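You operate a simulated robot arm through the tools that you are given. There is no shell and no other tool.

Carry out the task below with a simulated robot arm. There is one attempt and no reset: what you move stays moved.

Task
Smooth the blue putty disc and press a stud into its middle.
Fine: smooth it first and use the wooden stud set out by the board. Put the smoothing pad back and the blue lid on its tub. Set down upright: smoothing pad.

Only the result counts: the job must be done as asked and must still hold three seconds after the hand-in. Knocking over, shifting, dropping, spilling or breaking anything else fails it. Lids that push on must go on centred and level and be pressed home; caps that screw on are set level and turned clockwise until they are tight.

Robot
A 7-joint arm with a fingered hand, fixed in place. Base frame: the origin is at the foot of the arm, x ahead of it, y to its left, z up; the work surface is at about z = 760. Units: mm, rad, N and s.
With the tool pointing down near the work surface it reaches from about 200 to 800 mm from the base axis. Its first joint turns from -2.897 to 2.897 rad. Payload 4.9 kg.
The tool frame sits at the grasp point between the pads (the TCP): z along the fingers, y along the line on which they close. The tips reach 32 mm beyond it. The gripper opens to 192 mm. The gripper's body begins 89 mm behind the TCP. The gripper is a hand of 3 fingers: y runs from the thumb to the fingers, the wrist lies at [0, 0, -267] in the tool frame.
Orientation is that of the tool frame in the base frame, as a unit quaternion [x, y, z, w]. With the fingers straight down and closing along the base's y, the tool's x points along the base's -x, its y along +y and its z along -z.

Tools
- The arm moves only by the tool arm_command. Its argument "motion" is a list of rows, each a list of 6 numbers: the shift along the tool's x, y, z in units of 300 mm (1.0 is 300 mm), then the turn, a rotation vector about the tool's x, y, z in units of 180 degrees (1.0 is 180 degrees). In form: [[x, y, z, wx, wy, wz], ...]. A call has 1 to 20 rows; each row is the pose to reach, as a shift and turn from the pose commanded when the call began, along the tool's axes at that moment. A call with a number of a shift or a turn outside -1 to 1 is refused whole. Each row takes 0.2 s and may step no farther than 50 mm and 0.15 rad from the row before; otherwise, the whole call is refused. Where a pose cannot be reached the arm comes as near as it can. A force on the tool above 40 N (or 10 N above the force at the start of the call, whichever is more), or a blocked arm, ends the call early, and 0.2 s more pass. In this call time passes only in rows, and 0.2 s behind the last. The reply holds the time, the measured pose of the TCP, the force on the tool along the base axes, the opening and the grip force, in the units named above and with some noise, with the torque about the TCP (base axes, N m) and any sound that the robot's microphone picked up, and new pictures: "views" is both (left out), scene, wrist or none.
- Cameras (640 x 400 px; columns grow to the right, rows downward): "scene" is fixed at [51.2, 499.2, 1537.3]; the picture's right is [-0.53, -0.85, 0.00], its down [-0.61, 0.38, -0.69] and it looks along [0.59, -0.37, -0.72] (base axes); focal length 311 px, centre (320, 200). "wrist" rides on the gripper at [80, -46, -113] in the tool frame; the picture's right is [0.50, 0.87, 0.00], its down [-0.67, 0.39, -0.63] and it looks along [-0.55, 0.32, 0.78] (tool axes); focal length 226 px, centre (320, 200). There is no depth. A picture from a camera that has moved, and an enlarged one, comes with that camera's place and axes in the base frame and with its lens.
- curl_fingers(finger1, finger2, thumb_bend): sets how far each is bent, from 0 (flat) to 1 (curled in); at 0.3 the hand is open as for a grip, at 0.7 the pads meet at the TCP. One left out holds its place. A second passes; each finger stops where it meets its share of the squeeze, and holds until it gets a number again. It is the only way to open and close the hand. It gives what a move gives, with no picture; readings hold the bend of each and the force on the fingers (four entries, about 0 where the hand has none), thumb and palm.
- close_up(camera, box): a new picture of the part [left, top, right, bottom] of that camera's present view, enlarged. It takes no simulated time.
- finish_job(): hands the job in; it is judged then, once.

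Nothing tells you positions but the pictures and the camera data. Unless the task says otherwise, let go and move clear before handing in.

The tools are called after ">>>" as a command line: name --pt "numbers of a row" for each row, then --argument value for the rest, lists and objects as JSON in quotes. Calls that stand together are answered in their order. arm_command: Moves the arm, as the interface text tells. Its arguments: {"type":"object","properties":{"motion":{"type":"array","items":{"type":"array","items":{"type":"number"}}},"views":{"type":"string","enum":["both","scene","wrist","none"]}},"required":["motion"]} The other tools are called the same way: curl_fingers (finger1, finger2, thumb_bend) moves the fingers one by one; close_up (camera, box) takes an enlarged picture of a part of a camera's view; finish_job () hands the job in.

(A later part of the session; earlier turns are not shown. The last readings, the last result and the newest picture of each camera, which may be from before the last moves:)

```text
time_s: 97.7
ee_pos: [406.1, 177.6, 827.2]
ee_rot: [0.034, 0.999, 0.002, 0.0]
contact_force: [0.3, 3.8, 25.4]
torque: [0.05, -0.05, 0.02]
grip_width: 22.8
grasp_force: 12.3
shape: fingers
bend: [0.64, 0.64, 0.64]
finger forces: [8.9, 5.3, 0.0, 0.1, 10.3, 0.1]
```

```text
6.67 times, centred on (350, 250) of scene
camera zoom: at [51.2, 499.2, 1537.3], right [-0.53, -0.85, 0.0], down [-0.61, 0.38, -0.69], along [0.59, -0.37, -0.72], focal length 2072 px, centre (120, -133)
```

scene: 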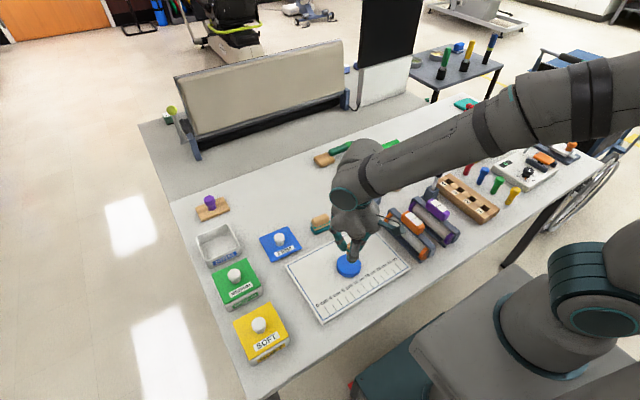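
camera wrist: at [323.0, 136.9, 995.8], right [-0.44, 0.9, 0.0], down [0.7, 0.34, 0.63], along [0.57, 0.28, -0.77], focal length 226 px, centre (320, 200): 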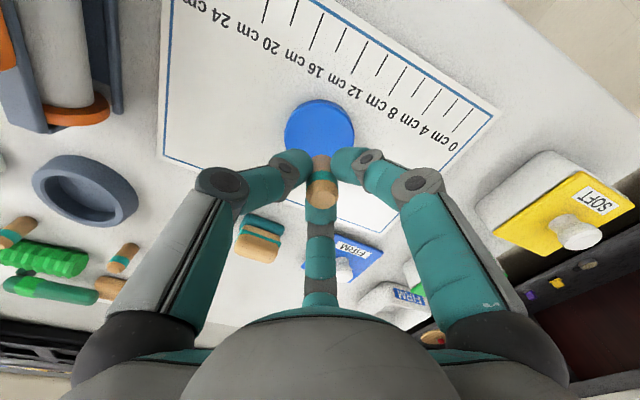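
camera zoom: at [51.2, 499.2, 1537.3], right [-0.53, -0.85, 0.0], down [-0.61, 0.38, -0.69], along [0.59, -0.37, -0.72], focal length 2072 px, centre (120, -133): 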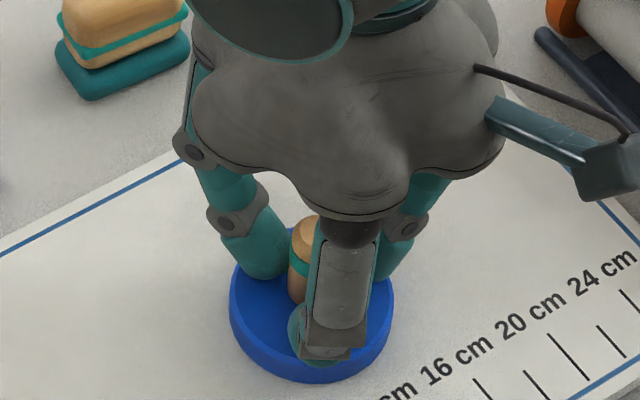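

The fingertips are resting on the disc while opening, so I'll rise straight up clear of the stud.

>>> arm_command --pt "0 0 -0.015 0 0 0" --pt "0 0 -0.03 0 0 0" --views "none"

>>> curl_fingers --finger1 0.58 --finger2 0.58 --thumb_bend 0.58

>>> arm_command --pt "0 0 -0.1 0 0 0" --pt "0 0 -0.2 0 0 0" --views "none"

>>> close_up --camera "wrist" --box '[220, 80, 420, 205]'

>>> close_up --camera "scene" --box '[310, 220, 390, 280]'

```text
time_s: 98.3
ee_pos: [405.5, 176.2, 832.4]
ee_rot: [0.035, 0.999, 0.001, -0.002]
contact_force: [-0.5, -0.4, -1.1]
torque: [0.03, 0.02, 0.01]
grip_width: 41.2
grasp_force: 0.1
shape: fingers
bend: [0.6, 0.6, 0.6]
finger forces: [0.0, 0.0, 0.1, 0.0, 0.0, 0.1]
```

```text
time_s: 99.3
ee_pos: [407.1, 177.3, 834.9]
ee_rot: [0.034, 0.999, 0.002, 0.0]
contact_force: [-0.8, -0.7, 0.1]
torque: [-0.03, 0.01, -0.04]
grip_width: 54.0
grasp_force: 0.1
shape: fingers
bend: [0.57, 0.57, 0.57]
finger forces: [0.0, 0.1, 0.0, 0.0, 0.0, 0.1]
```

```text
time_s: 99.9
ee_pos: [406.5, 175.7, 892.0]
ee_rot: [0.034, 0.999, 0.002, -0.001]
contact_force: [-0.4, -0.6, 0.1]
torque: [-0.01, -0.01, -0.02]
grip_width: 54.0
grasp_force: 0.2
shape: fingers
bend: [0.57, 0.57, 0.57]
finger forces: [0.1, 0.0, 0.0, 0.1, 0.1, 0.1]
```

```text
3.20 times, centred on (320, 142) of wrist
camera zoom: at [324.1, 134.2, 1007.6], right [-0.44, 0.9, 0.0], down [0.7, 0.34, 0.63], along [0.57, 0.28, -0.77], focal length 723 px, centre (320, 384)
```

zoom: 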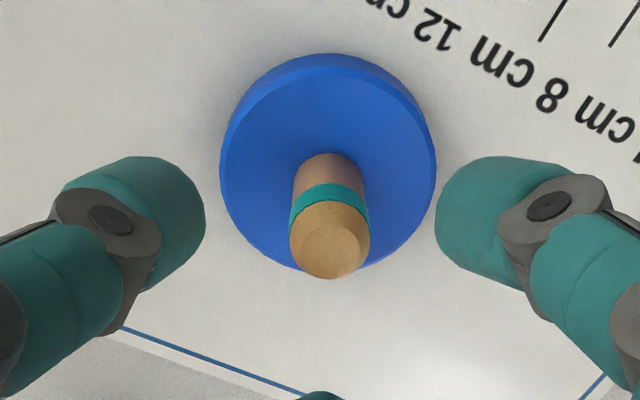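

```text
6.67 times, centred on (350, 250) of scene
camera zoom: at [51.2, 499.2, 1537.3], right [-0.53, -0.85, 0.0], down [-0.61, 0.38, -0.69], along [0.59, -0.37, -0.72], focal length 2072 px, centre (120, -133)
```

zoom: 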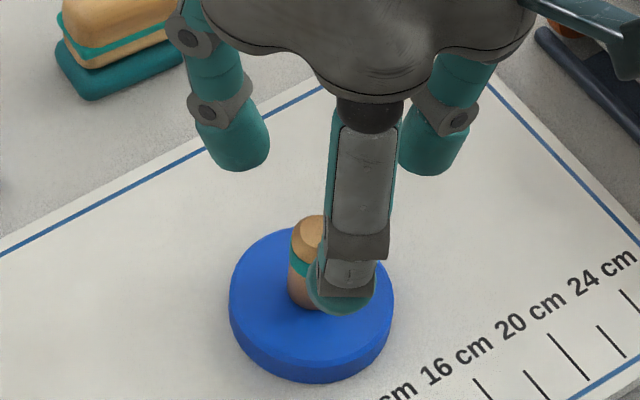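

The stud stands upright in the centre but has hardly sunk in. I'll close the fingers into a fist and press straight down on its top.

>>> arm_command --pt "0 0 -0.1 0 0 0" --views "none"

>>> curl_fingers --finger1 0.72 --finger2 0.72 --thumb_bend 0.72

>>> close_up --camera "wrist" --box '[220, 100, 420, 225]'

>>> close_up --camera "scene" --box '[310, 205, 406, 280]'

```text
time_s: 100.3
ee_pos: [406.2, 176.3, 924.7]
ee_rot: [0.035, 0.999, 0.002, 0.0]
contact_force: [0.0, 0.7, -0.6]
torque: [-0.02, -0.02, -0.04]
grip_width: 53.8
grasp_force: 0.1
shape: fingers
bend: [0.57, 0.57, 0.57]
finger forces: [0.1, 0.0, 0.1, 0.0, 0.0, 0.1]
```

```text
time_s: 101.3
ee_pos: [406.4, 175.6, 923.8]
ee_rot: [0.034, 0.999, 0.002, 0.0]
contact_force: [-0.2, 0.2, -0.3]
torque: [0.0, 0.03, 0.02]
grip_width: 1.2
grasp_force: 0.1
shape: fingers
bend: [0.71, 0.71, 0.71]
finger forces: [0.1, 0.0, 0.1, 0.0, 0.0, 0.0]
```

```text
3.20 times, centred on (320, 162) of wrist
camera zoom: at [324.4, 134.5, 1038.6], right [-0.44, 0.9, 0.0], down [0.7, 0.34, 0.63], along [0.57, 0.28, -0.77], focal length 723 px, centre (320, 320)
```

zoom: 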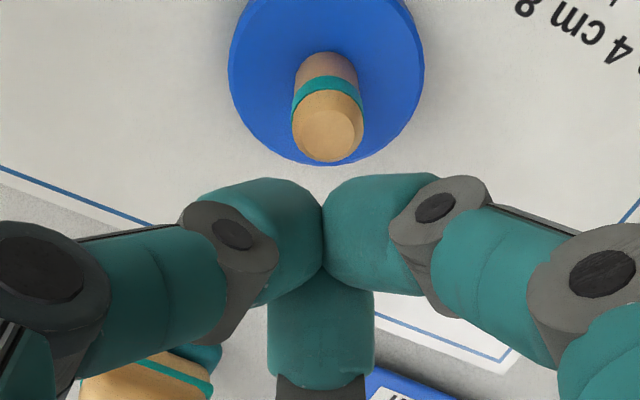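

```text
5.33 times, centred on (358, 242) of scene
camera zoom: at [51.2, 499.2, 1537.3], right [-0.53, -0.85, 0.0], down [-0.61, 0.38, -0.69], along [0.59, -0.37, -0.72], focal length 1658 px, centre (117, -27)
```

zoom: 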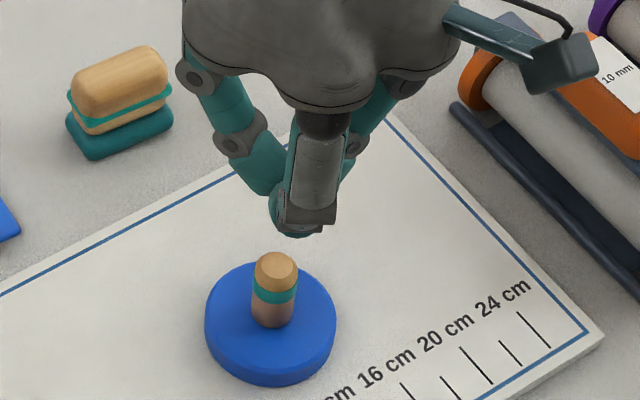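

>>> arm_command --pt "0 0.0087 0.06 0 0 0" --pt "0 0.0087 0.12 0 0 0" --pt "0 0.0087 0.17 0 0 0" --views "none"

>>> close_up --camera "scene" --box '[310, 220, 390, 280]'

>>> close_up --camera "wrist" --box '[220, 100, 420, 225]'

```text
time_s: 102.1
ee_pos: [406.0, 178.6, 872.7]
ee_rot: [0.034, 0.999, 0.001, 0.0]
contact_force: [-0.1, 0.0, -0.2]
torque: [0.04, -0.06, 0.0]
grip_width: 1.4
grasp_force: 0.0
shape: fingers
bend: [0.71, 0.71, 0.71]
finger forces: [0.0, 0.0, 0.0, 0.0, 0.0, 0.0]
```

```text
6.67 times, centred on (350, 250) of scene
camera zoom: at [51.2, 499.2, 1537.3], right [-0.53, -0.85, 0.0], down [-0.61, 0.38, -0.69], along [0.59, -0.37, -0.72], focal length 2072 px, centre (120, -133)
```

zoom: 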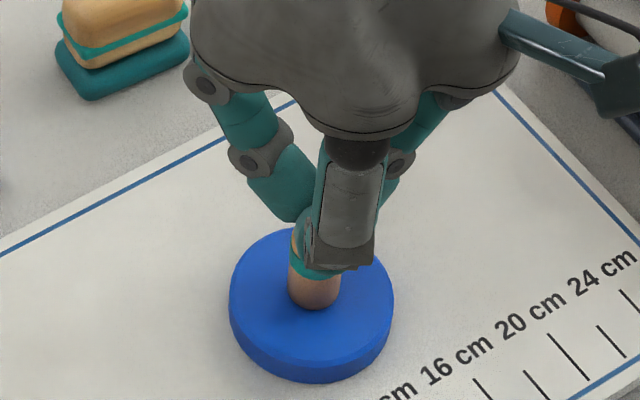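

```text
3.20 times, centred on (320, 162) of wrist
camera zoom: at [324.8, 137.0, 988.2], right [-0.44, 0.9, 0.0], down [0.7, 0.34, 0.63], along [0.57, 0.28, -0.77], focal length 723 px, centre (320, 320)
```

zoom: 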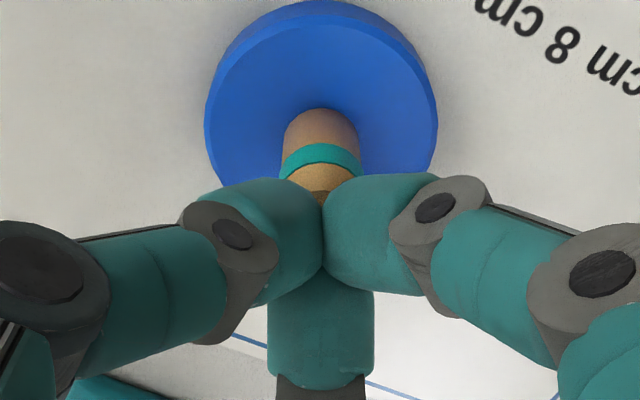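

>>> arm_command --pt "0 0 0.012 0 0 0" --pt "0 0 0.02 0 0 0" --views "none"

>>> arm_command --pt "0 0 0.007 0 0 0" --views "none"

>>> arm_command --pt "0 0 0.007 0 0 0" --views "none"

```text
time_s: 102.7
ee_pos: [408.0, 178.3, 866.1]
ee_rot: [0.034, 0.999, 0.002, 0.0]
contact_force: [0.4, 0.0, -0.2]
torque: [-0.01, 0.0, 0.0]
grip_width: 1.5
grasp_force: 0.0
shape: fingers
bend: [0.71, 0.71, 0.71]
finger forces: [0.0, 0.0, 0.0, 0.1, 0.0, 0.1]
```

```text
time_s: 103.1
ee_pos: [407.9, 179.1, 866.6]
ee_rot: [0.034, 0.999, 0.002, 0.001]
contact_force: [-1.1, -1.7, 6.9]
torque: [-0.12, 0.05, 0.0]
grip_width: 1.2
grasp_force: 5.0
shape: fingers
bend: [0.71, 0.71, 0.71]
finger forces: [0.0, 0.0, 0.0, 0.0, 9.9, 0.0]
```

```text
time_s: 103.5
ee_pos: [407.8, 178.8, 866.6]
ee_rot: [0.033, 0.999, 0.003, 0.002]
contact_force: [-2.5, -4.7, 26.2]
torque: [-0.27, 0.15, -0.01]
grip_width: 0.6
grasp_force: 18.1
shape: fingers
bend: [0.72, 0.71, 0.72]
finger forces: [12.1, 0.0, 0.0, 0.0, 23.7, 0.1]
```

>>> close_up --camera "scene" --box '[310, 220, 390, 280]'

>>> close_up --camera "wrist" --box '[220, 100, 420, 225]'

```text
6.67 times, centred on (350, 250) of scene
camera zoom: at [51.2, 499.2, 1537.3], right [-0.53, -0.85, 0.0], down [-0.61, 0.38, -0.69], along [0.59, -0.37, -0.72], focal length 2072 px, centre (120, -133)
```

zoom: 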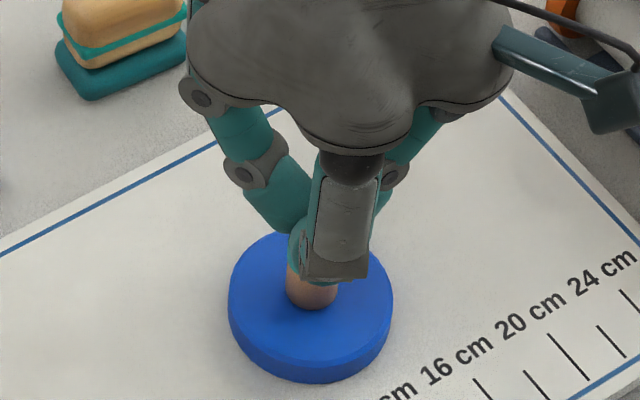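

```text
3.20 times, centred on (320, 162) of wrist
camera zoom: at [325.4, 137.9, 979.5], right [-0.44, 0.9, 0.0], down [0.69, 0.34, 0.64], along [0.57, 0.28, -0.77], focal length 723 px, centre (320, 320)
```

zoom: 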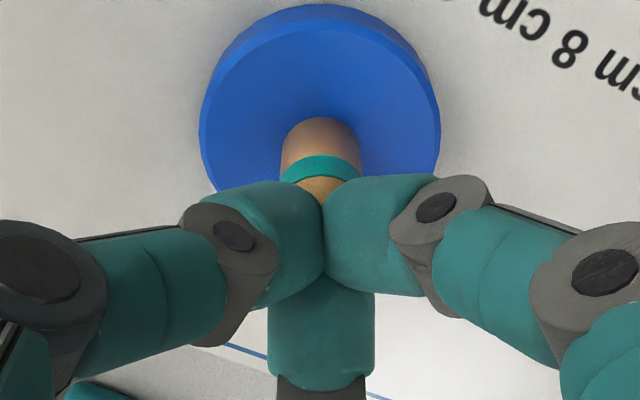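

>>> arm_command --pt "0 0 -0.02 0 0 0" --pt "0.006 -0.0105 -0.02 0 0 0" --pt "0.006 -0.0105 -0.008 0 0 0" --views "none"

>>> arm_command --pt "0 0 0.005 0 0 0" --views "none"

>>> arm_command --pt "0 0 0.005 0 0 0" --views "none"

```text
time_s: 104.3
ee_pos: [404.5, 175.6, 865.2]
ee_rot: [0.033, 0.999, 0.001, 0.0]
contact_force: [0.2, -0.7, 3.5]
torque: [0.01, 0.03, 0.02]
grip_width: 1.6
grasp_force: 0.1
shape: fingers
bend: [0.71, 0.71, 0.71]
finger forces: [0.0, 0.1, 0.0, 0.1, 0.1, 0.0]
```

```text
time_s: 104.7
ee_pos: [405.1, 176.9, 866.3]
ee_rot: [0.034, 0.999, 0.002, 0.001]
contact_force: [-4.4, 0.4, 18.5]
torque: [0.03, 0.16, 0.06]
grip_width: 1.0
grasp_force: 12.9
shape: fingers
bend: [0.72, 0.72, 0.71]
finger forces: [15.7, 10.9, 0.0, 0.1, 0.0, 0.1]
```

```text
time_s: 105.1
ee_pos: [405.3, 177.6, 866.1]
ee_rot: [0.034, 0.999, 0.004, 0.003]
contact_force: [-5.3, -0.1, 30.3]
torque: [0.15, 0.18, -0.03]
grip_width: 0.9
grasp_force: 20.1
shape: fingers
bend: [0.73, 0.72, 0.71]
finger forces: [23.6, 17.3, 0.1, 0.1, 0.0, 0.1]
```

>>> arm_command --pt "0 0.003 0.004 0 0 0" --views "none"

>>> arm_command --pt "0 0 0.004 0 0 0" --views "none"

>>> close_up --camera "scene" --box '[310, 220, 390, 280]'

>>> close_up --camera "wrist" --box '[220, 100, 420, 225]'

```text
time_s: 105.5
ee_pos: [406.4, 178.2, 865.0]
ee_rot: [0.035, 0.999, 0.003, 0.003]
contact_force: [-2.8, -1.0, 13.0]
torque: [-0.04, 0.11, 0.02]
grip_width: 1.0
grasp_force: 6.4
shape: fingers
bend: [0.72, 0.72, 0.71]
finger forces: [13.4, 0.0, 0.0, 0.0, 0.0, 0.0]
stopped in row 1: the force on the tool passed its limit at 45 N (the readings are from after the stop); the commanded pose is now the measured one
```

```text
time_s: 105.9
ee_pos: [407.2, 178.4, 864.5]
ee_rot: [0.034, 0.999, 0.004, 0.004]
contact_force: [-3.9, -2.5, 27.5]
torque: [-0.03, 0.16, 0.01]
grip_width: 0.7
grasp_force: 22.7
shape: fingers
bend: [0.72, 0.72, 0.71]
finger forces: [20.5, 14.3, 0.0, 0.1, 11.7, 0.1]
```

```text
6.67 times, centred on (350, 250) of scene
camera zoom: at [51.2, 499.2, 1537.3], right [-0.53, -0.85, 0.0], down [-0.61, 0.38, -0.69], along [0.59, -0.37, -0.72], focal length 2072 px, centre (120, -133)
```

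zoom: 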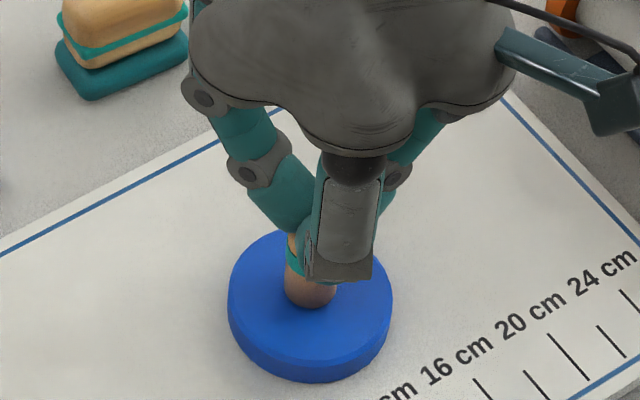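

```text
3.20 times, centred on (320, 162) of wrist
camera zoom: at [325.0, 137.0, 978.3], right [-0.44, 0.9, 0.0], down [0.69, 0.34, 0.64], along [0.57, 0.28, -0.77], focal length 723 px, centre (320, 320)
```

zoom: 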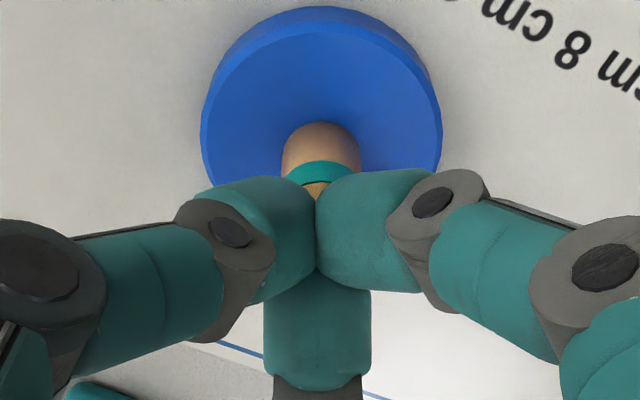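

All three fingertips now bear on the stud top. I'll keep pressing in small steps.

>>> arm_command --pt "0 0 0.003 0 0 0" --pt "0 0 0.003 0 0 0" --pt "0 0 0.003 0 0 0" --views "none"

>>> arm_command --pt "0 0 0.002 0 0 0" --pt "0 0 0.002 0 0 0" --pt "0 0 0.002 0 0 0" --views "none"

>>> close_up --camera "scene" --box '[310, 220, 390, 280]'

```text
time_s: 106.5
ee_pos: [409.5, 179.2, 865.2]
ee_rot: [0.034, 0.999, 0.004, 0.005]
contact_force: [-2.4, -1.1, 11.9]
torque: [-0.03, 0.12, -0.04]
grip_width: 0.9
grasp_force: 6.1
shape: fingers
bend: [0.72, 0.72, 0.71]
finger forces: [12.5, 0.0, 0.1, 0.0, 0.0, 0.0]
stopped in row 2: the force on the tool passed its limit at 41 N (the readings are from after the stop); the commanded pose is now the measured one
```

```text
time_s: 107.3
ee_pos: [409.1, 180.9, 864.7]
ee_rot: [0.034, 0.999, 0.006, 0.006]
contact_force: [-3.2, -3.2, 29.5]
torque: [-0.1, 0.06, 0.0]
grip_width: 0.8
grasp_force: 24.4
shape: fingers
bend: [0.72, 0.72, 0.71]
finger forces: [17.9, 15.5, 0.0, 0.1, 15.3, 0.0]
```

```text
6.67 times, centred on (350, 250) of scene
camera zoom: at [51.2, 499.2, 1537.3], right [-0.53, -0.85, 0.0], down [-0.61, 0.38, -0.69], along [0.59, -0.37, -0.72], focal length 2072 px, centre (120, -133)
```

zoom: 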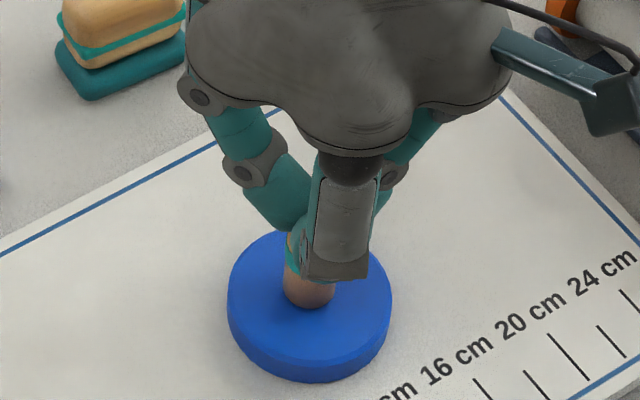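

>>> arm_command --pt "0 0 0 0 0 0" --pt "0 0 0 0 0 0" --pt "0 0 0 0 0 0" --pt "0 0 0 0 0 0" --pt "0 0 0 0 0 0" --pt "0 0 0 0 0 0" --pt "0 0 0 0 0 0" --pt "0 0 0 0 0 0" --pt "0 0 0 0 0 0" --pt "0 0 0 0 0 0" --views "none"

>>> close_up --camera "wrist" --box '[240, 90, 400, 190]'

```text
time_s: 108.5
ee_pos: [410.0, 180.7, 865.4]
ee_rot: [0.033, 0.999, 0.005, 0.006]
contact_force: [-3.2, -1.5, 11.4]
torque: [-0.04, 0.11, -0.01]
grip_width: 1.0
grasp_force: 6.1
shape: fingers
bend: [0.72, 0.72, 0.71]
finger forces: [12.8, 0.1, 0.1, 0.0, 0.0, 0.0]
stopped in row 6: the force on the tool passed its limit at 41 N (the readings are from after the stop); the commanded pose is now the measured one
```

```text
4.00 times, centred on (320, 140) of wrist
camera zoom: at [326.3, 137.9, 978.3], right [-0.44, 0.9, 0.0], down [0.69, 0.34, 0.64], along [0.58, 0.29, -0.77], focal length 904 px, centre (320, 440)
```

zoom: 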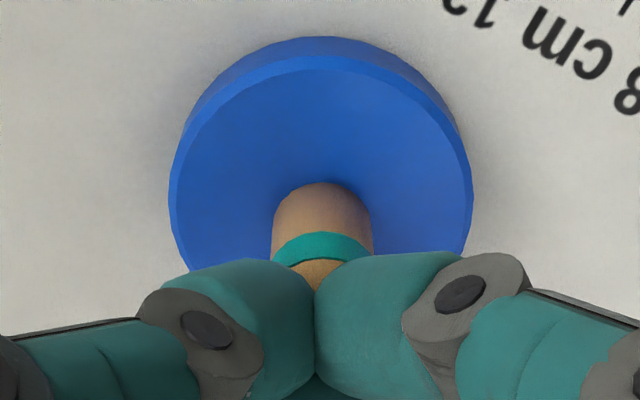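

Pressing at 40 N isn't sinking it visibly. I'll lift off and look closely at the stud's seat.

>>> arm_command --pt "0 0 -0.1 0 0 0" --pt "0 0 -0.2 0 0 0" --pt "-0.15 0 -0.2 0 0 0" --pt "-0.3 0 -0.2 0 0 0" --views "wrist"

>>> close_up --camera "scene" --box '[316, 240, 380, 280]'

>>> close_up --camera "wrist" --box '[280, 0, 440, 100]'

```text
time_s: 109.5
ee_pos: [498.0, 173.2, 922.5]
ee_rot: [0.033, 0.999, 0.005, 0.005]
contact_force: [-0.6, 0.9, -0.2]
torque: [0.0, 0.02, -0.01]
grip_width: 1.4
grasp_force: 0.1
shape: fingers
bend: [0.71, 0.71, 0.71]
finger forces: [0.1, 0.0, 0.0, 0.0, 0.0, 0.0]
camera wrist: at [414.8, 130.9, 1036.4], right [-0.44, 0.9, 0.0], down [0.69, 0.34, 0.64], along [0.57, 0.29, -0.77], focal length 226 px, centre (320, 200)
```

wrist: 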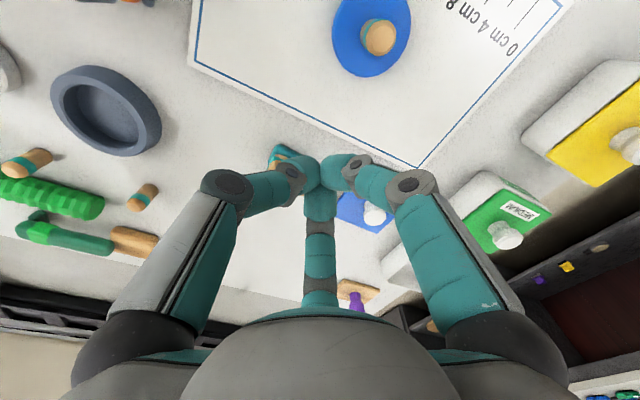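

```text
10.00 times, centred on (348, 260) of scene
camera zoom: at [51.2, 499.2, 1537.3], right [-0.53, -0.85, 0.0], down [-0.61, 0.38, -0.69], along [0.59, -0.37, -0.72], focal length 3108 px, centre (40, -400)
```

zoom: 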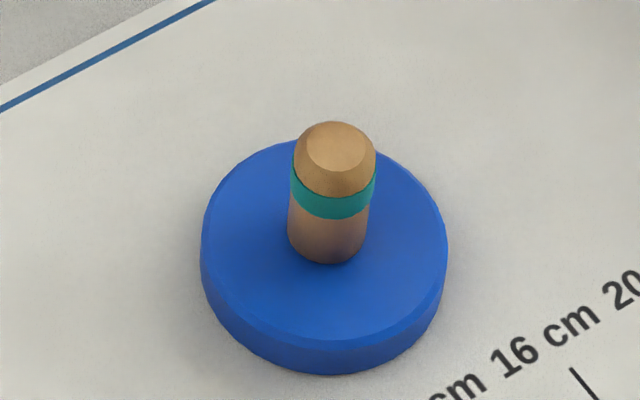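

```text
4.00 times, centred on (360, 50) of wrist
camera zoom: at [414.8, 130.9, 1036.4], right [-0.44, 0.9, 0.0], down [0.69, 0.34, 0.64], along [0.57, 0.29, -0.77], focal length 904 px, centre (160, 800)
```

zoom: 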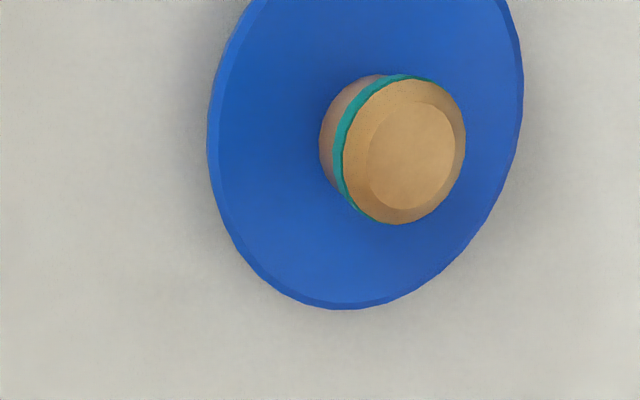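

The stud stands straight in the middle. I'll check whether it's actually held by the putty: a light grip and a tiny lift.

>>> curl_fingers --finger1 0.57 --finger2 0.57 --thumb_bend 0.57

>>> arm_command --pt "0.15 -0.001 0 0.0033 0.0031 0" --pt "0.3 -0.003 0 0.0033 0.0031 0" --pt "0.3 -0.003 0.107 0.0033 0.0031 0" --views "none"

>>> close_up --camera "wrist" --box '[220, 80, 420, 205]'

```text
time_s: 110.5
ee_pos: [497.1, 172.8, 922.7]
ee_rot: [0.034, 0.999, 0.004, 0.005]
contact_force: [-0.9, -0.2, -0.3]
torque: [-0.02, -0.01, 0.0]
grip_width: 57.7
grasp_force: 0.1
shape: fingers
bend: [0.56, 0.56, 0.56]
finger forces: [0.0, 0.0, 0.1, 0.0, 0.0, 0.1]
```

```text
time_s: 111.3
ee_pos: [407.8, 178.5, 890.0]
ee_rot: [0.034, 0.999, -0.001, -0.001]
contact_force: [1.1, 0.0, 0.0]
torque: [-0.03, -0.01, 0.0]
grip_width: 58.5
grasp_force: 0.1
shape: fingers
bend: [0.56, 0.56, 0.56]
finger forces: [0.1, 0.0, 0.0, 0.1, 0.0, 0.1]
```

```text
3.20 times, centred on (320, 142) of wrist
camera zoom: at [325.2, 137.6, 1005.7], right [-0.44, 0.9, 0.0], down [0.7, 0.34, 0.63], along [0.57, 0.28, -0.78], focal length 723 px, centre (320, 384)
```

zoom: 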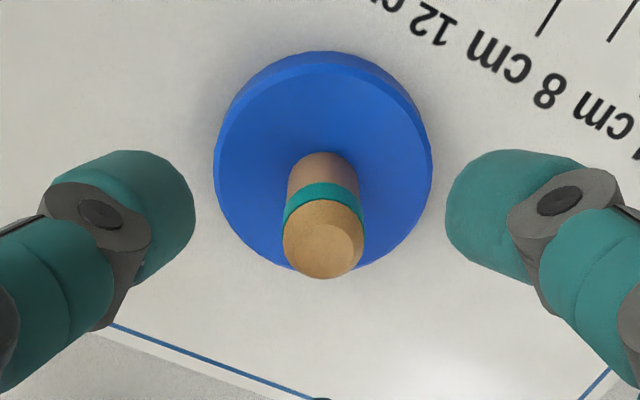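

>>> arm_command --pt "-0.003 0 0.08 0 0 0" --pt "-0.003 0 0.16 0 0 0" --views "none"

>>> curl_fingers --finger1 0.65 --finger2 0.65 --thumb_bend 0.65

>>> curl_fingers --finger1 0.67 --finger2 0.67 --thumb_bend 0.67

>>> curl_fingers --finger1 0.685 --finger2 0.685 --thumb_bend 0.68

>>> close_up --camera "wrist" --box '[220, 100, 420, 225]'

```text
time_s: 111.9
ee_pos: [410.2, 179.0, 843.4]
ee_rot: [0.034, 0.999, 0.001, 0.001]
contact_force: [-0.5, -0.1, 0.3]
torque: [-0.01, 0.02, 0.01]
grip_width: 58.2
grasp_force: 0.0
shape: fingers
bend: [0.56, 0.56, 0.56]
finger forces: [0.0, 0.1, 0.0, 0.0, 0.0, 0.1]
```

```text
time_s: 112.9
ee_pos: [408.8, 179.7, 843.4]
ee_rot: [0.034, 0.999, 0.0, 0.0]
contact_force: [0.0, 0.9, 0.3]
torque: [0.01, -0.04, 0.0]
grip_width: 22.1
grasp_force: 0.2
shape: fingers
bend: [0.65, 0.65, 0.65]
finger forces: [0.1, 0.0, 0.0, 0.1, 0.1, 0.0]
```

```text
time_s: 113.9
ee_pos: [410.2, 178.8, 842.4]
ee_rot: [0.034, 0.999, 0.0, 0.0]
contact_force: [0.2, 0.1, -1.1]
torque: [0.03, -0.01, 0.01]
grip_width: 18.6
grasp_force: 2.5
shape: fingers
bend: [0.65, 0.66, 0.66]
finger forces: [1.6, 1.1, 0.0, 0.0, 1.6, 0.0]
```

```text
time_s: 114.9
ee_pos: [408.6, 178.7, 843.2]
ee_rot: [0.033, 0.999, 0.0, 0.0]
contact_force: [0.5, 0.2, -0.6]
torque: [-0.01, -0.04, 0.01]
grip_width: 17.7
grasp_force: 4.0
shape: fingers
bend: [0.66, 0.66, 0.67]
finger forces: [2.7, 2.3, 0.0, 0.0, 2.9, 0.0]
```

```text
3.20 times, centred on (320, 162) of wrist
camera zoom: at [327.2, 138.2, 958.0], right [-0.44, 0.9, 0.0], down [0.7, 0.34, 0.63], along [0.57, 0.28, -0.78], focal length 723 px, centre (320, 320)
```

zoom: 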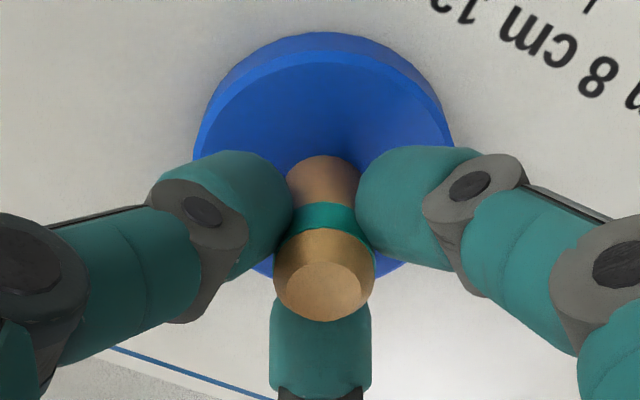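

Gripped lightly. Now a small 4 mm lift test.

>>> arm_command --pt "0 0 -0.004 0 0 0" --pt "0 0 -0.008 0 0 0" --pt "0 0 -0.013 0 0 0" --views "none"

>>> close_up --camera "wrist" --box '[220, 100, 420, 225]'

>>> close_up --camera "scene" --box '[316, 230, 380, 280]'

```text
time_s: 115.7
ee_pos: [409.6, 178.7, 848.6]
ee_rot: [0.033, 0.999, -0.001, 0.0]
contact_force: [-0.7, -0.1, -1.2]
torque: [-0.01, 0.02, 0.03]
grip_width: 17.7
grasp_force: 4.4
shape: fingers
bend: [0.66, 0.66, 0.67]
finger forces: [2.7, 2.2, 0.0, 0.0, 2.9, 0.0]
```

```text
3.20 times, centred on (320, 162) of wrist
camera zoom: at [327.6, 137.3, 962.5], right [-0.44, 0.9, 0.0], down [0.7, 0.34, 0.63], along [0.57, 0.28, -0.78], focal length 723 px, centre (320, 320)
```

zoom: 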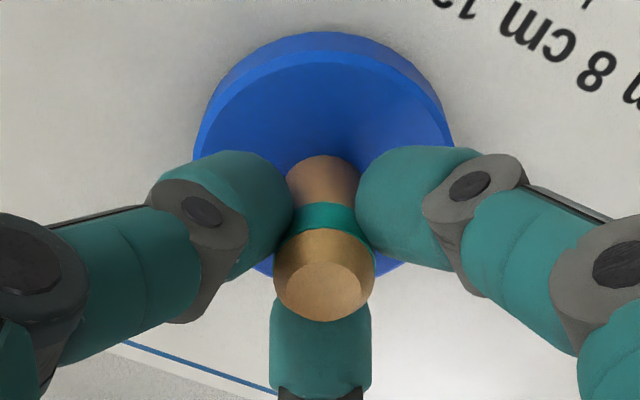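

```text
8.00 times, centred on (348, 255) of scene
camera zoom: at [51.2, 499.2, 1537.3], right [-0.53, -0.85, 0.0], down [-0.61, 0.38, -0.69], along [0.59, -0.37, -0.72], focal length 2487 px, centre (96, -240)
```

zoom: 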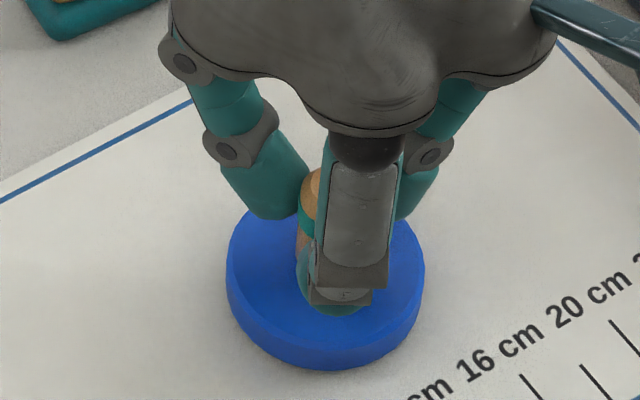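

The disc rises with the stud, so it is firmly bonded into the putty. I'll set it back down and release.

>>> arm_command --pt "0 0 0.006 0 0 0" --pt "0 0 0.011 0 0 0" --pt "0 0 0.0135 0 0 0" --views "none"

>>> curl_fingers --finger1 0.655 --finger2 0.655 --thumb_bend 0.655

>>> curl_fingers --finger1 0.57 --finger2 0.57 --thumb_bend 0.57

>>> arm_command --pt "0 0 -0.1 0 0 0" --pt "0 0 -0.2 0 0 0" --pt "0 0 -0.3 0 0 0" --views "scene"

>>> close_up --camera "scene" --box '[316, 240, 380, 280]'

>>> close_up --camera "wrist" --box '[220, 80, 420, 205]'

```text
time_s: 116.5
ee_pos: [409.1, 178.7, 843.5]
ee_rot: [0.034, 0.999, 0.0, -0.001]
contact_force: [0.4, -0.3, -0.3]
torque: [0.01, -0.01, 0.01]
grip_width: 18.1
grasp_force: 3.7
shape: fingers
bend: [0.66, 0.66, 0.67]
finger forces: [2.7, 2.2, 0.0, 0.0, 2.8, 0.0]
```

```text
time_s: 117.5
ee_pos: [409.3, 177.4, 843.5]
ee_rot: [0.034, 0.999, 0.0, 0.001]
contact_force: [-1.0, 0.3, -0.9]
torque: [0.02, 0.02, -0.02]
grip_width: 21.7
grasp_force: 0.0
shape: fingers
bend: [0.65, 0.65, 0.65]
finger forces: [0.2, 0.0, 0.1, 0.0, 0.1, 0.1]
```

```text
time_s: 118.5
ee_pos: [409.3, 178.7, 843.4]
ee_rot: [0.034, 0.999, 0.0, 0.0]
contact_force: [0.0, -0.4, 0.0]
torque: [0.05, -0.04, -0.05]
grip_width: 58.3
grasp_force: 0.0
shape: fingers
bend: [0.56, 0.56, 0.56]
finger forces: [0.1, 0.1, 0.1, 0.1, 0.1, 0.1]
```

```text
time_s: 119.3
ee_pos: [411.0, 179.3, 934.7]
ee_rot: [0.034, 0.999, 0.0, -0.001]
contact_force: [0.2, -0.1, 0.2]
torque: [-0.01, -0.02, -0.01]
grip_width: 58.3
grasp_force: 0.1
shape: fingers
bend: [0.56, 0.56, 0.56]
finger forces: [0.0, 0.0, 0.0, 0.1, 0.1, 0.0]
```

scene: 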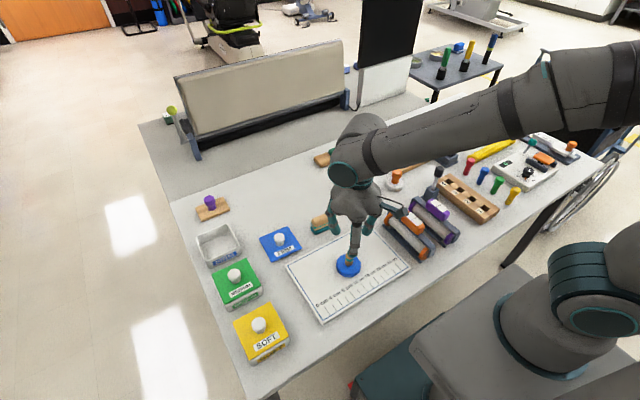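

```text
10.00 times, centred on (348, 260) of scene
camera zoom: at [51.2, 499.2, 1537.3], right [-0.53, -0.85, 0.0], down [-0.61, 0.38, -0.69], along [0.59, -0.37, -0.72], focal length 3108 px, centre (40, -400)
```

zoom: 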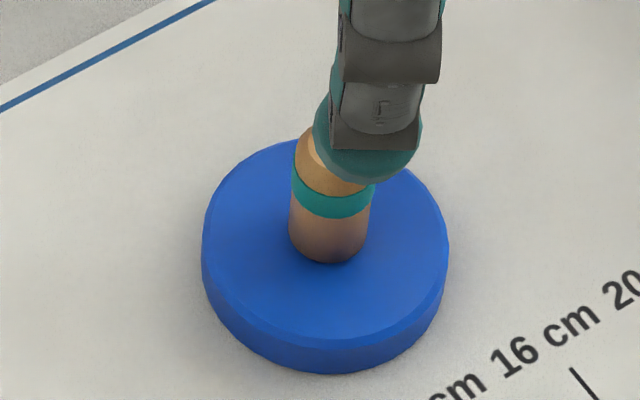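

```text
3.20 times, centred on (320, 142) of wrist
camera zoom: at [328.0, 137.3, 1049.1], right [-0.44, 0.9, 0.0], down [0.7, 0.34, 0.63], along [0.57, 0.28, -0.78], focal length 723 px, centre (320, 384)
```

zoom: 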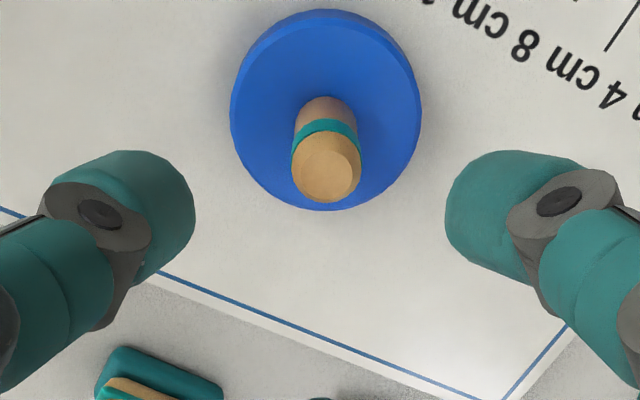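

The disc is back flat with the stud bonded in its middle. Now for the blue lid: I'll move above it and measure.

>>> arm_command --pt "-0.112 0.091 0 0 0 0" --pt "-0.224 0.182 0 0 0 0" --pt "-0.337 0.272 0 0 0 0" --pt "-0.449 0.363 0 0 0 0" --pt "-0.561 0.454 0 0 0 0"

>>> close_up --camera "wrist" --box '[180, 40, 500, 240]'

>>> close_up --camera "scene" --box '[184, 210, 264, 270]'

```text
time_s: 120.5
ee_pos: [589.8, 304.0, 935.3]
ee_rot: [0.034, 0.999, -0.001, 0.0]
contact_force: [0.8, -0.4, 0.4]
torque: [-0.02, 0.03, 0.0]
grip_width: 58.5
grasp_force: 0.0
shape: fingers
bend: [0.56, 0.56, 0.56]
finger forces: [0.0, 0.1, 0.0, 0.0, 0.0, 0.0]
camera wrist: at [508.7, 263.8, 1049.5], right [-0.44, 0.9, 0.0], down [0.7, 0.34, 0.63], along [0.57, 0.28, -0.78], focal length 226 px, centre (320, 200)
```

scene: 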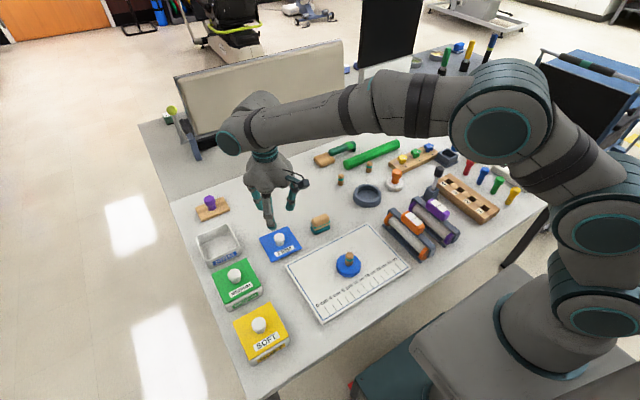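
wrist: 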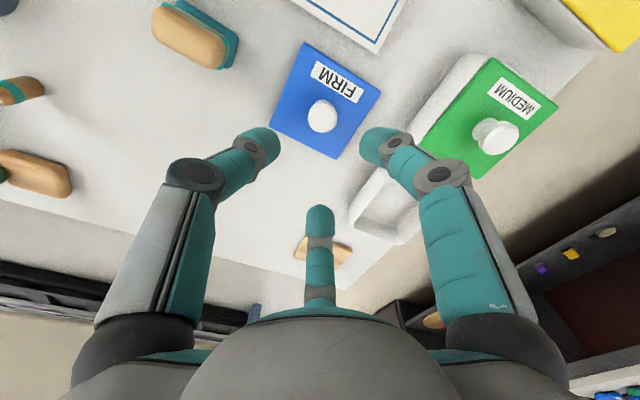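

```text
2.00 times, centred on (340, 140) of wrist
camera zoom: at [508.7, 263.8, 1049.5], right [-0.44, 0.9, 0.0], down [0.7, 0.34, 0.63], along [0.57, 0.28, -0.78], focal length 452 px, centre (280, 320)
```

zoom: 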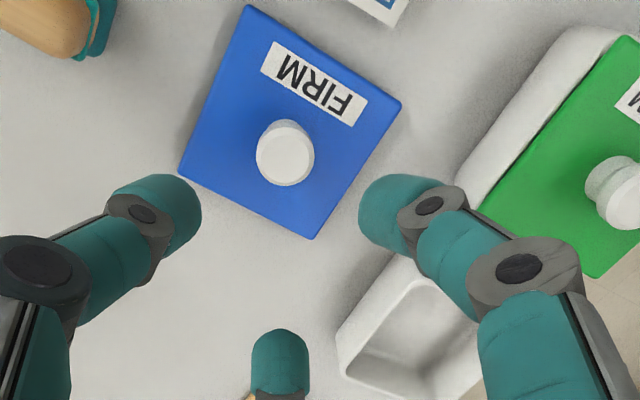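

```text
6.67 times, centred on (224, 240) of scene
camera zoom: at [51.2, 499.2, 1537.3], right [-0.53, -0.85, 0.0], down [-0.61, 0.38, -0.69], along [0.59, -0.37, -0.72], focal length 2072 px, centre (960, -67)
```

zoom: 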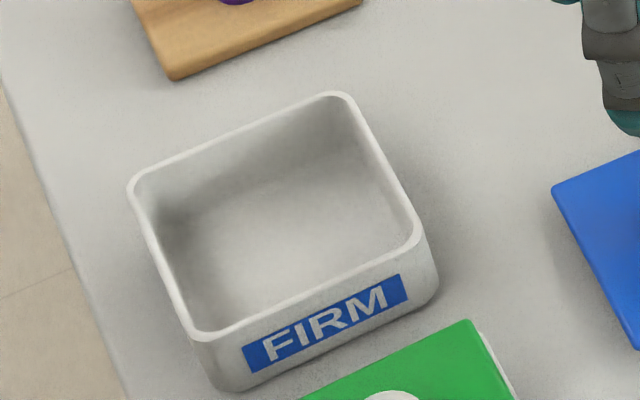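

>>> arm_command --pt "-0.046 0.125 0 0 0 0" --pt "-0.092 0.25 0 0 0 0" --pt "-0.139 0.375 0 0 0 0" --pt "-0.185 0.5 0 0 0 0"

>>> close_up --camera "wrist" --box '[180, 40, 500, 240]'

```text
time_s: 121.5
ee_pos: [648.6, 446.9, 919.0]
ee_rot: [0.034, 0.999, -0.01, -0.011]
contact_force: [-0.8, -0.5, -13.1]
torque: [0.12, -0.1, -0.05]
grip_width: 58.5
grasp_force: 0.1
shape: fingers
bend: [0.56, 0.56, 0.56]
finger forces: [0.1, 0.0, 0.0, 0.1, 0.0, 0.1]
camera wrist: at [568.8, 408.0, 1035.2], right [-0.44, 0.9, -0.01], down [0.71, 0.35, 0.61], along [0.55, 0.27, -0.79], focal length 226 px, centre (320, 200)
```

scene: 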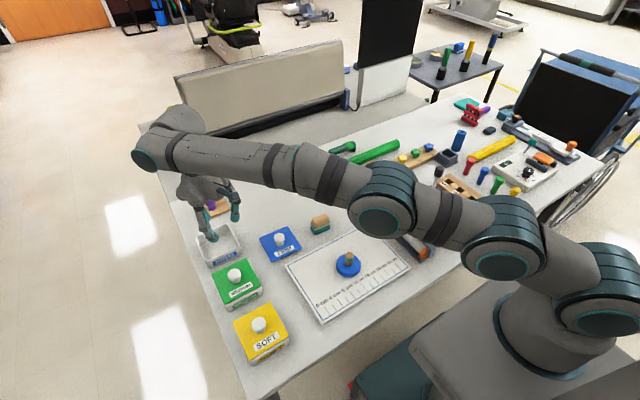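
wrist: 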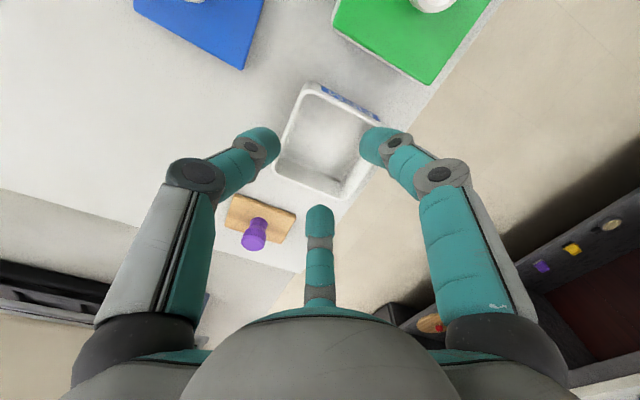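

```text
2.00 times, centred on (340, 140) of wrist
camera zoom: at [568.8, 408.0, 1035.2], right [-0.44, 0.9, -0.01], down [0.71, 0.35, 0.61], along [0.55, 0.27, -0.79], focal length 452 px, centre (280, 320)
```

zoom: 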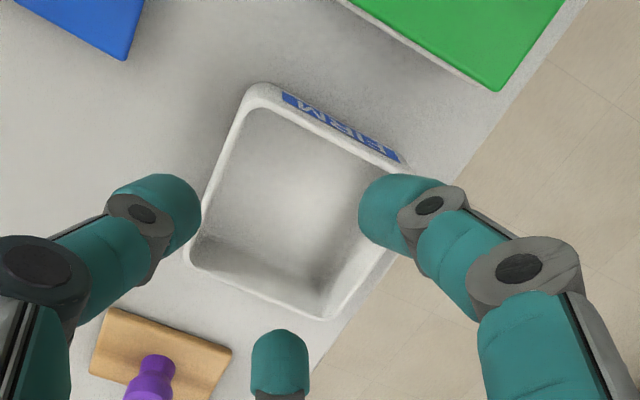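

The tub is centred near (666,465), right at the edge of reach with the tool vertical. I'll test whether a slight outward tilt (about 8°) reaches it.

>>> arm_command --pt "-0.01 0.015 0.05 -0.009 -0.0115 0" --pt "-0.02 0.03 0.1 -0.0185 -0.023 0" --pt "-0.035 0.056 0.183 -0.0278 -0.0346 0" --pt "-0.035 0.056 0.183 -0.0278 -0.0346 0"

>>> close_up --camera "wrist" --box '[180, 40, 500, 240]'

```text
time_s: 122.5
ee_pos: [663.4, 466.6, 877.4]
ee_rot: [0.034, 0.997, 0.042, 0.055]
contact_force: [0.6, 0.2, 0.1]
torque: [0.01, 0.0, -0.01]
grip_width: 58.2
grasp_force: 0.1
shape: fingers
bend: [0.56, 0.56, 0.56]
finger forces: [0.1, 0.1, 0.1, 0.0, 0.0, 0.1]
camera wrist: at [568.9, 417.3, 978.6], right [-0.44, 0.9, 0.02], down [0.62, 0.29, 0.73], along [0.65, 0.34, -0.68], focal length 226 px, centre (320, 200)
```

scene: 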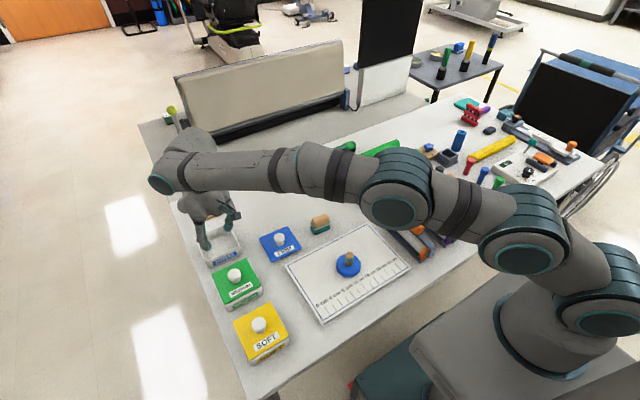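
wrist: 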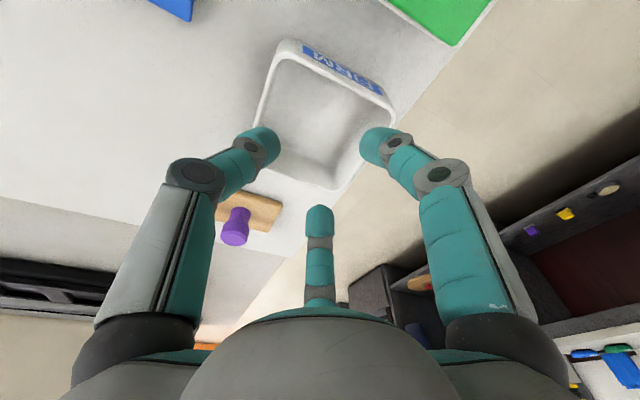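

```text
2.00 times, centred on (340, 140) of wrist
camera zoom: at [568.9, 417.3, 978.6], right [-0.44, 0.9, 0.02], down [0.62, 0.29, 0.73], along [0.65, 0.34, -0.68], focal length 452 px, centre (280, 320)
```

zoom: 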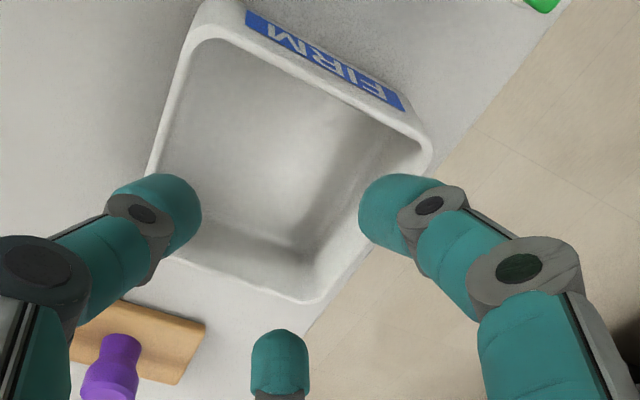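

With an 8° outward tilt the tub is within reach. I'll keep this tilt for gripping the lid's knob, so the lid stays level when placed, and go over the lid.

>>> arm_command --pt "0.0584 -0.1404 -0.012 0 0 0" --pt "0.1168 -0.2808 -0.024 0 0 0" --pt "0.1752 -0.4211 -0.036 0 0 0" --pt "0.2336 -0.5615 -0.048 0 0 0"

>>> close_up --camera "wrist" --box '[180, 60, 460, 235]'

>>> close_up --camera "scene" --box '[240, 180, 336, 265]'

```text
time_s: 123.5
ee_pos: [582.6, 298.8, 868.9]
ee_rot: [0.033, 0.997, 0.042, 0.055]
contact_force: [0.3, -0.9, -0.1]
torque: [0.02, -0.03, 0.0]
grip_width: 58.6
grasp_force: 0.1
shape: fingers
bend: [0.56, 0.56, 0.56]
finger forces: [0.0, 0.0, 0.0, 0.0, 0.0, 0.0]
camera wrist: at [488.4, 249.9, 969.5], right [-0.44, 0.9, 0.02], down [0.62, 0.29, 0.73], along [0.65, 0.34, -0.68], focal length 226 px, centre (320, 200)
```

scene: 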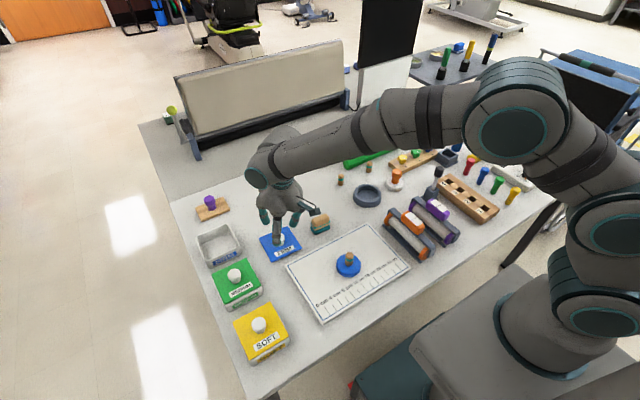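
wrist: 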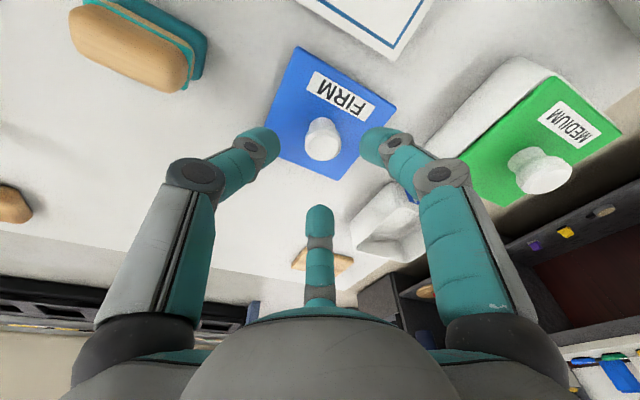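

```text
2.29 times, centred on (320, 148) of wrist
camera zoom: at [488.4, 249.9, 969.5], right [-0.44, 0.9, 0.02], down [0.62, 0.29, 0.73], along [0.65, 0.34, -0.68], focal length 517 px, centre (320, 320)
```

zoom: 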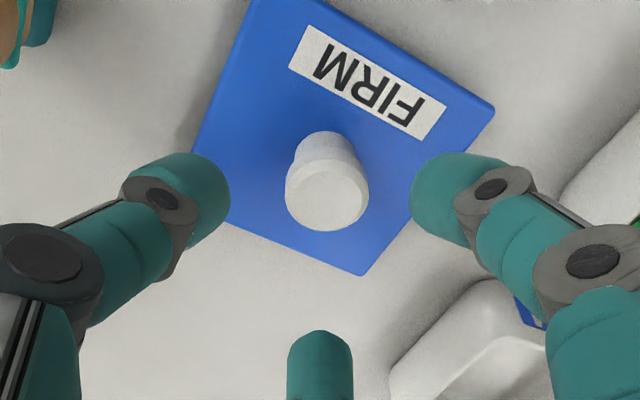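

```text
4.71 times, centred on (288, 222) of scene
camera zoom: at [51.2, 499.2, 1537.3], right [-0.53, -0.85, 0.0], down [-0.61, 0.38, -0.69], along [0.59, -0.37, -0.72], focal length 1463 px, centre (471, 94)
```

zoom: 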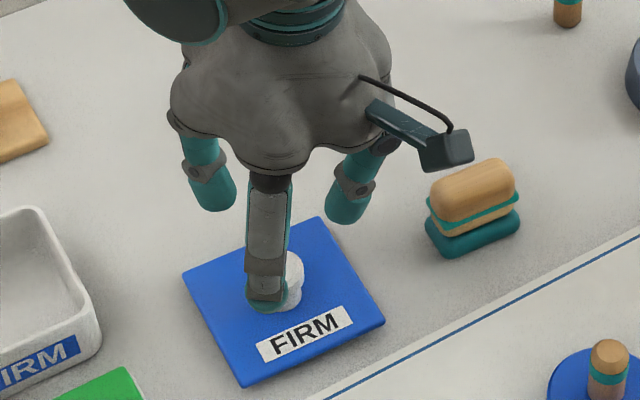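

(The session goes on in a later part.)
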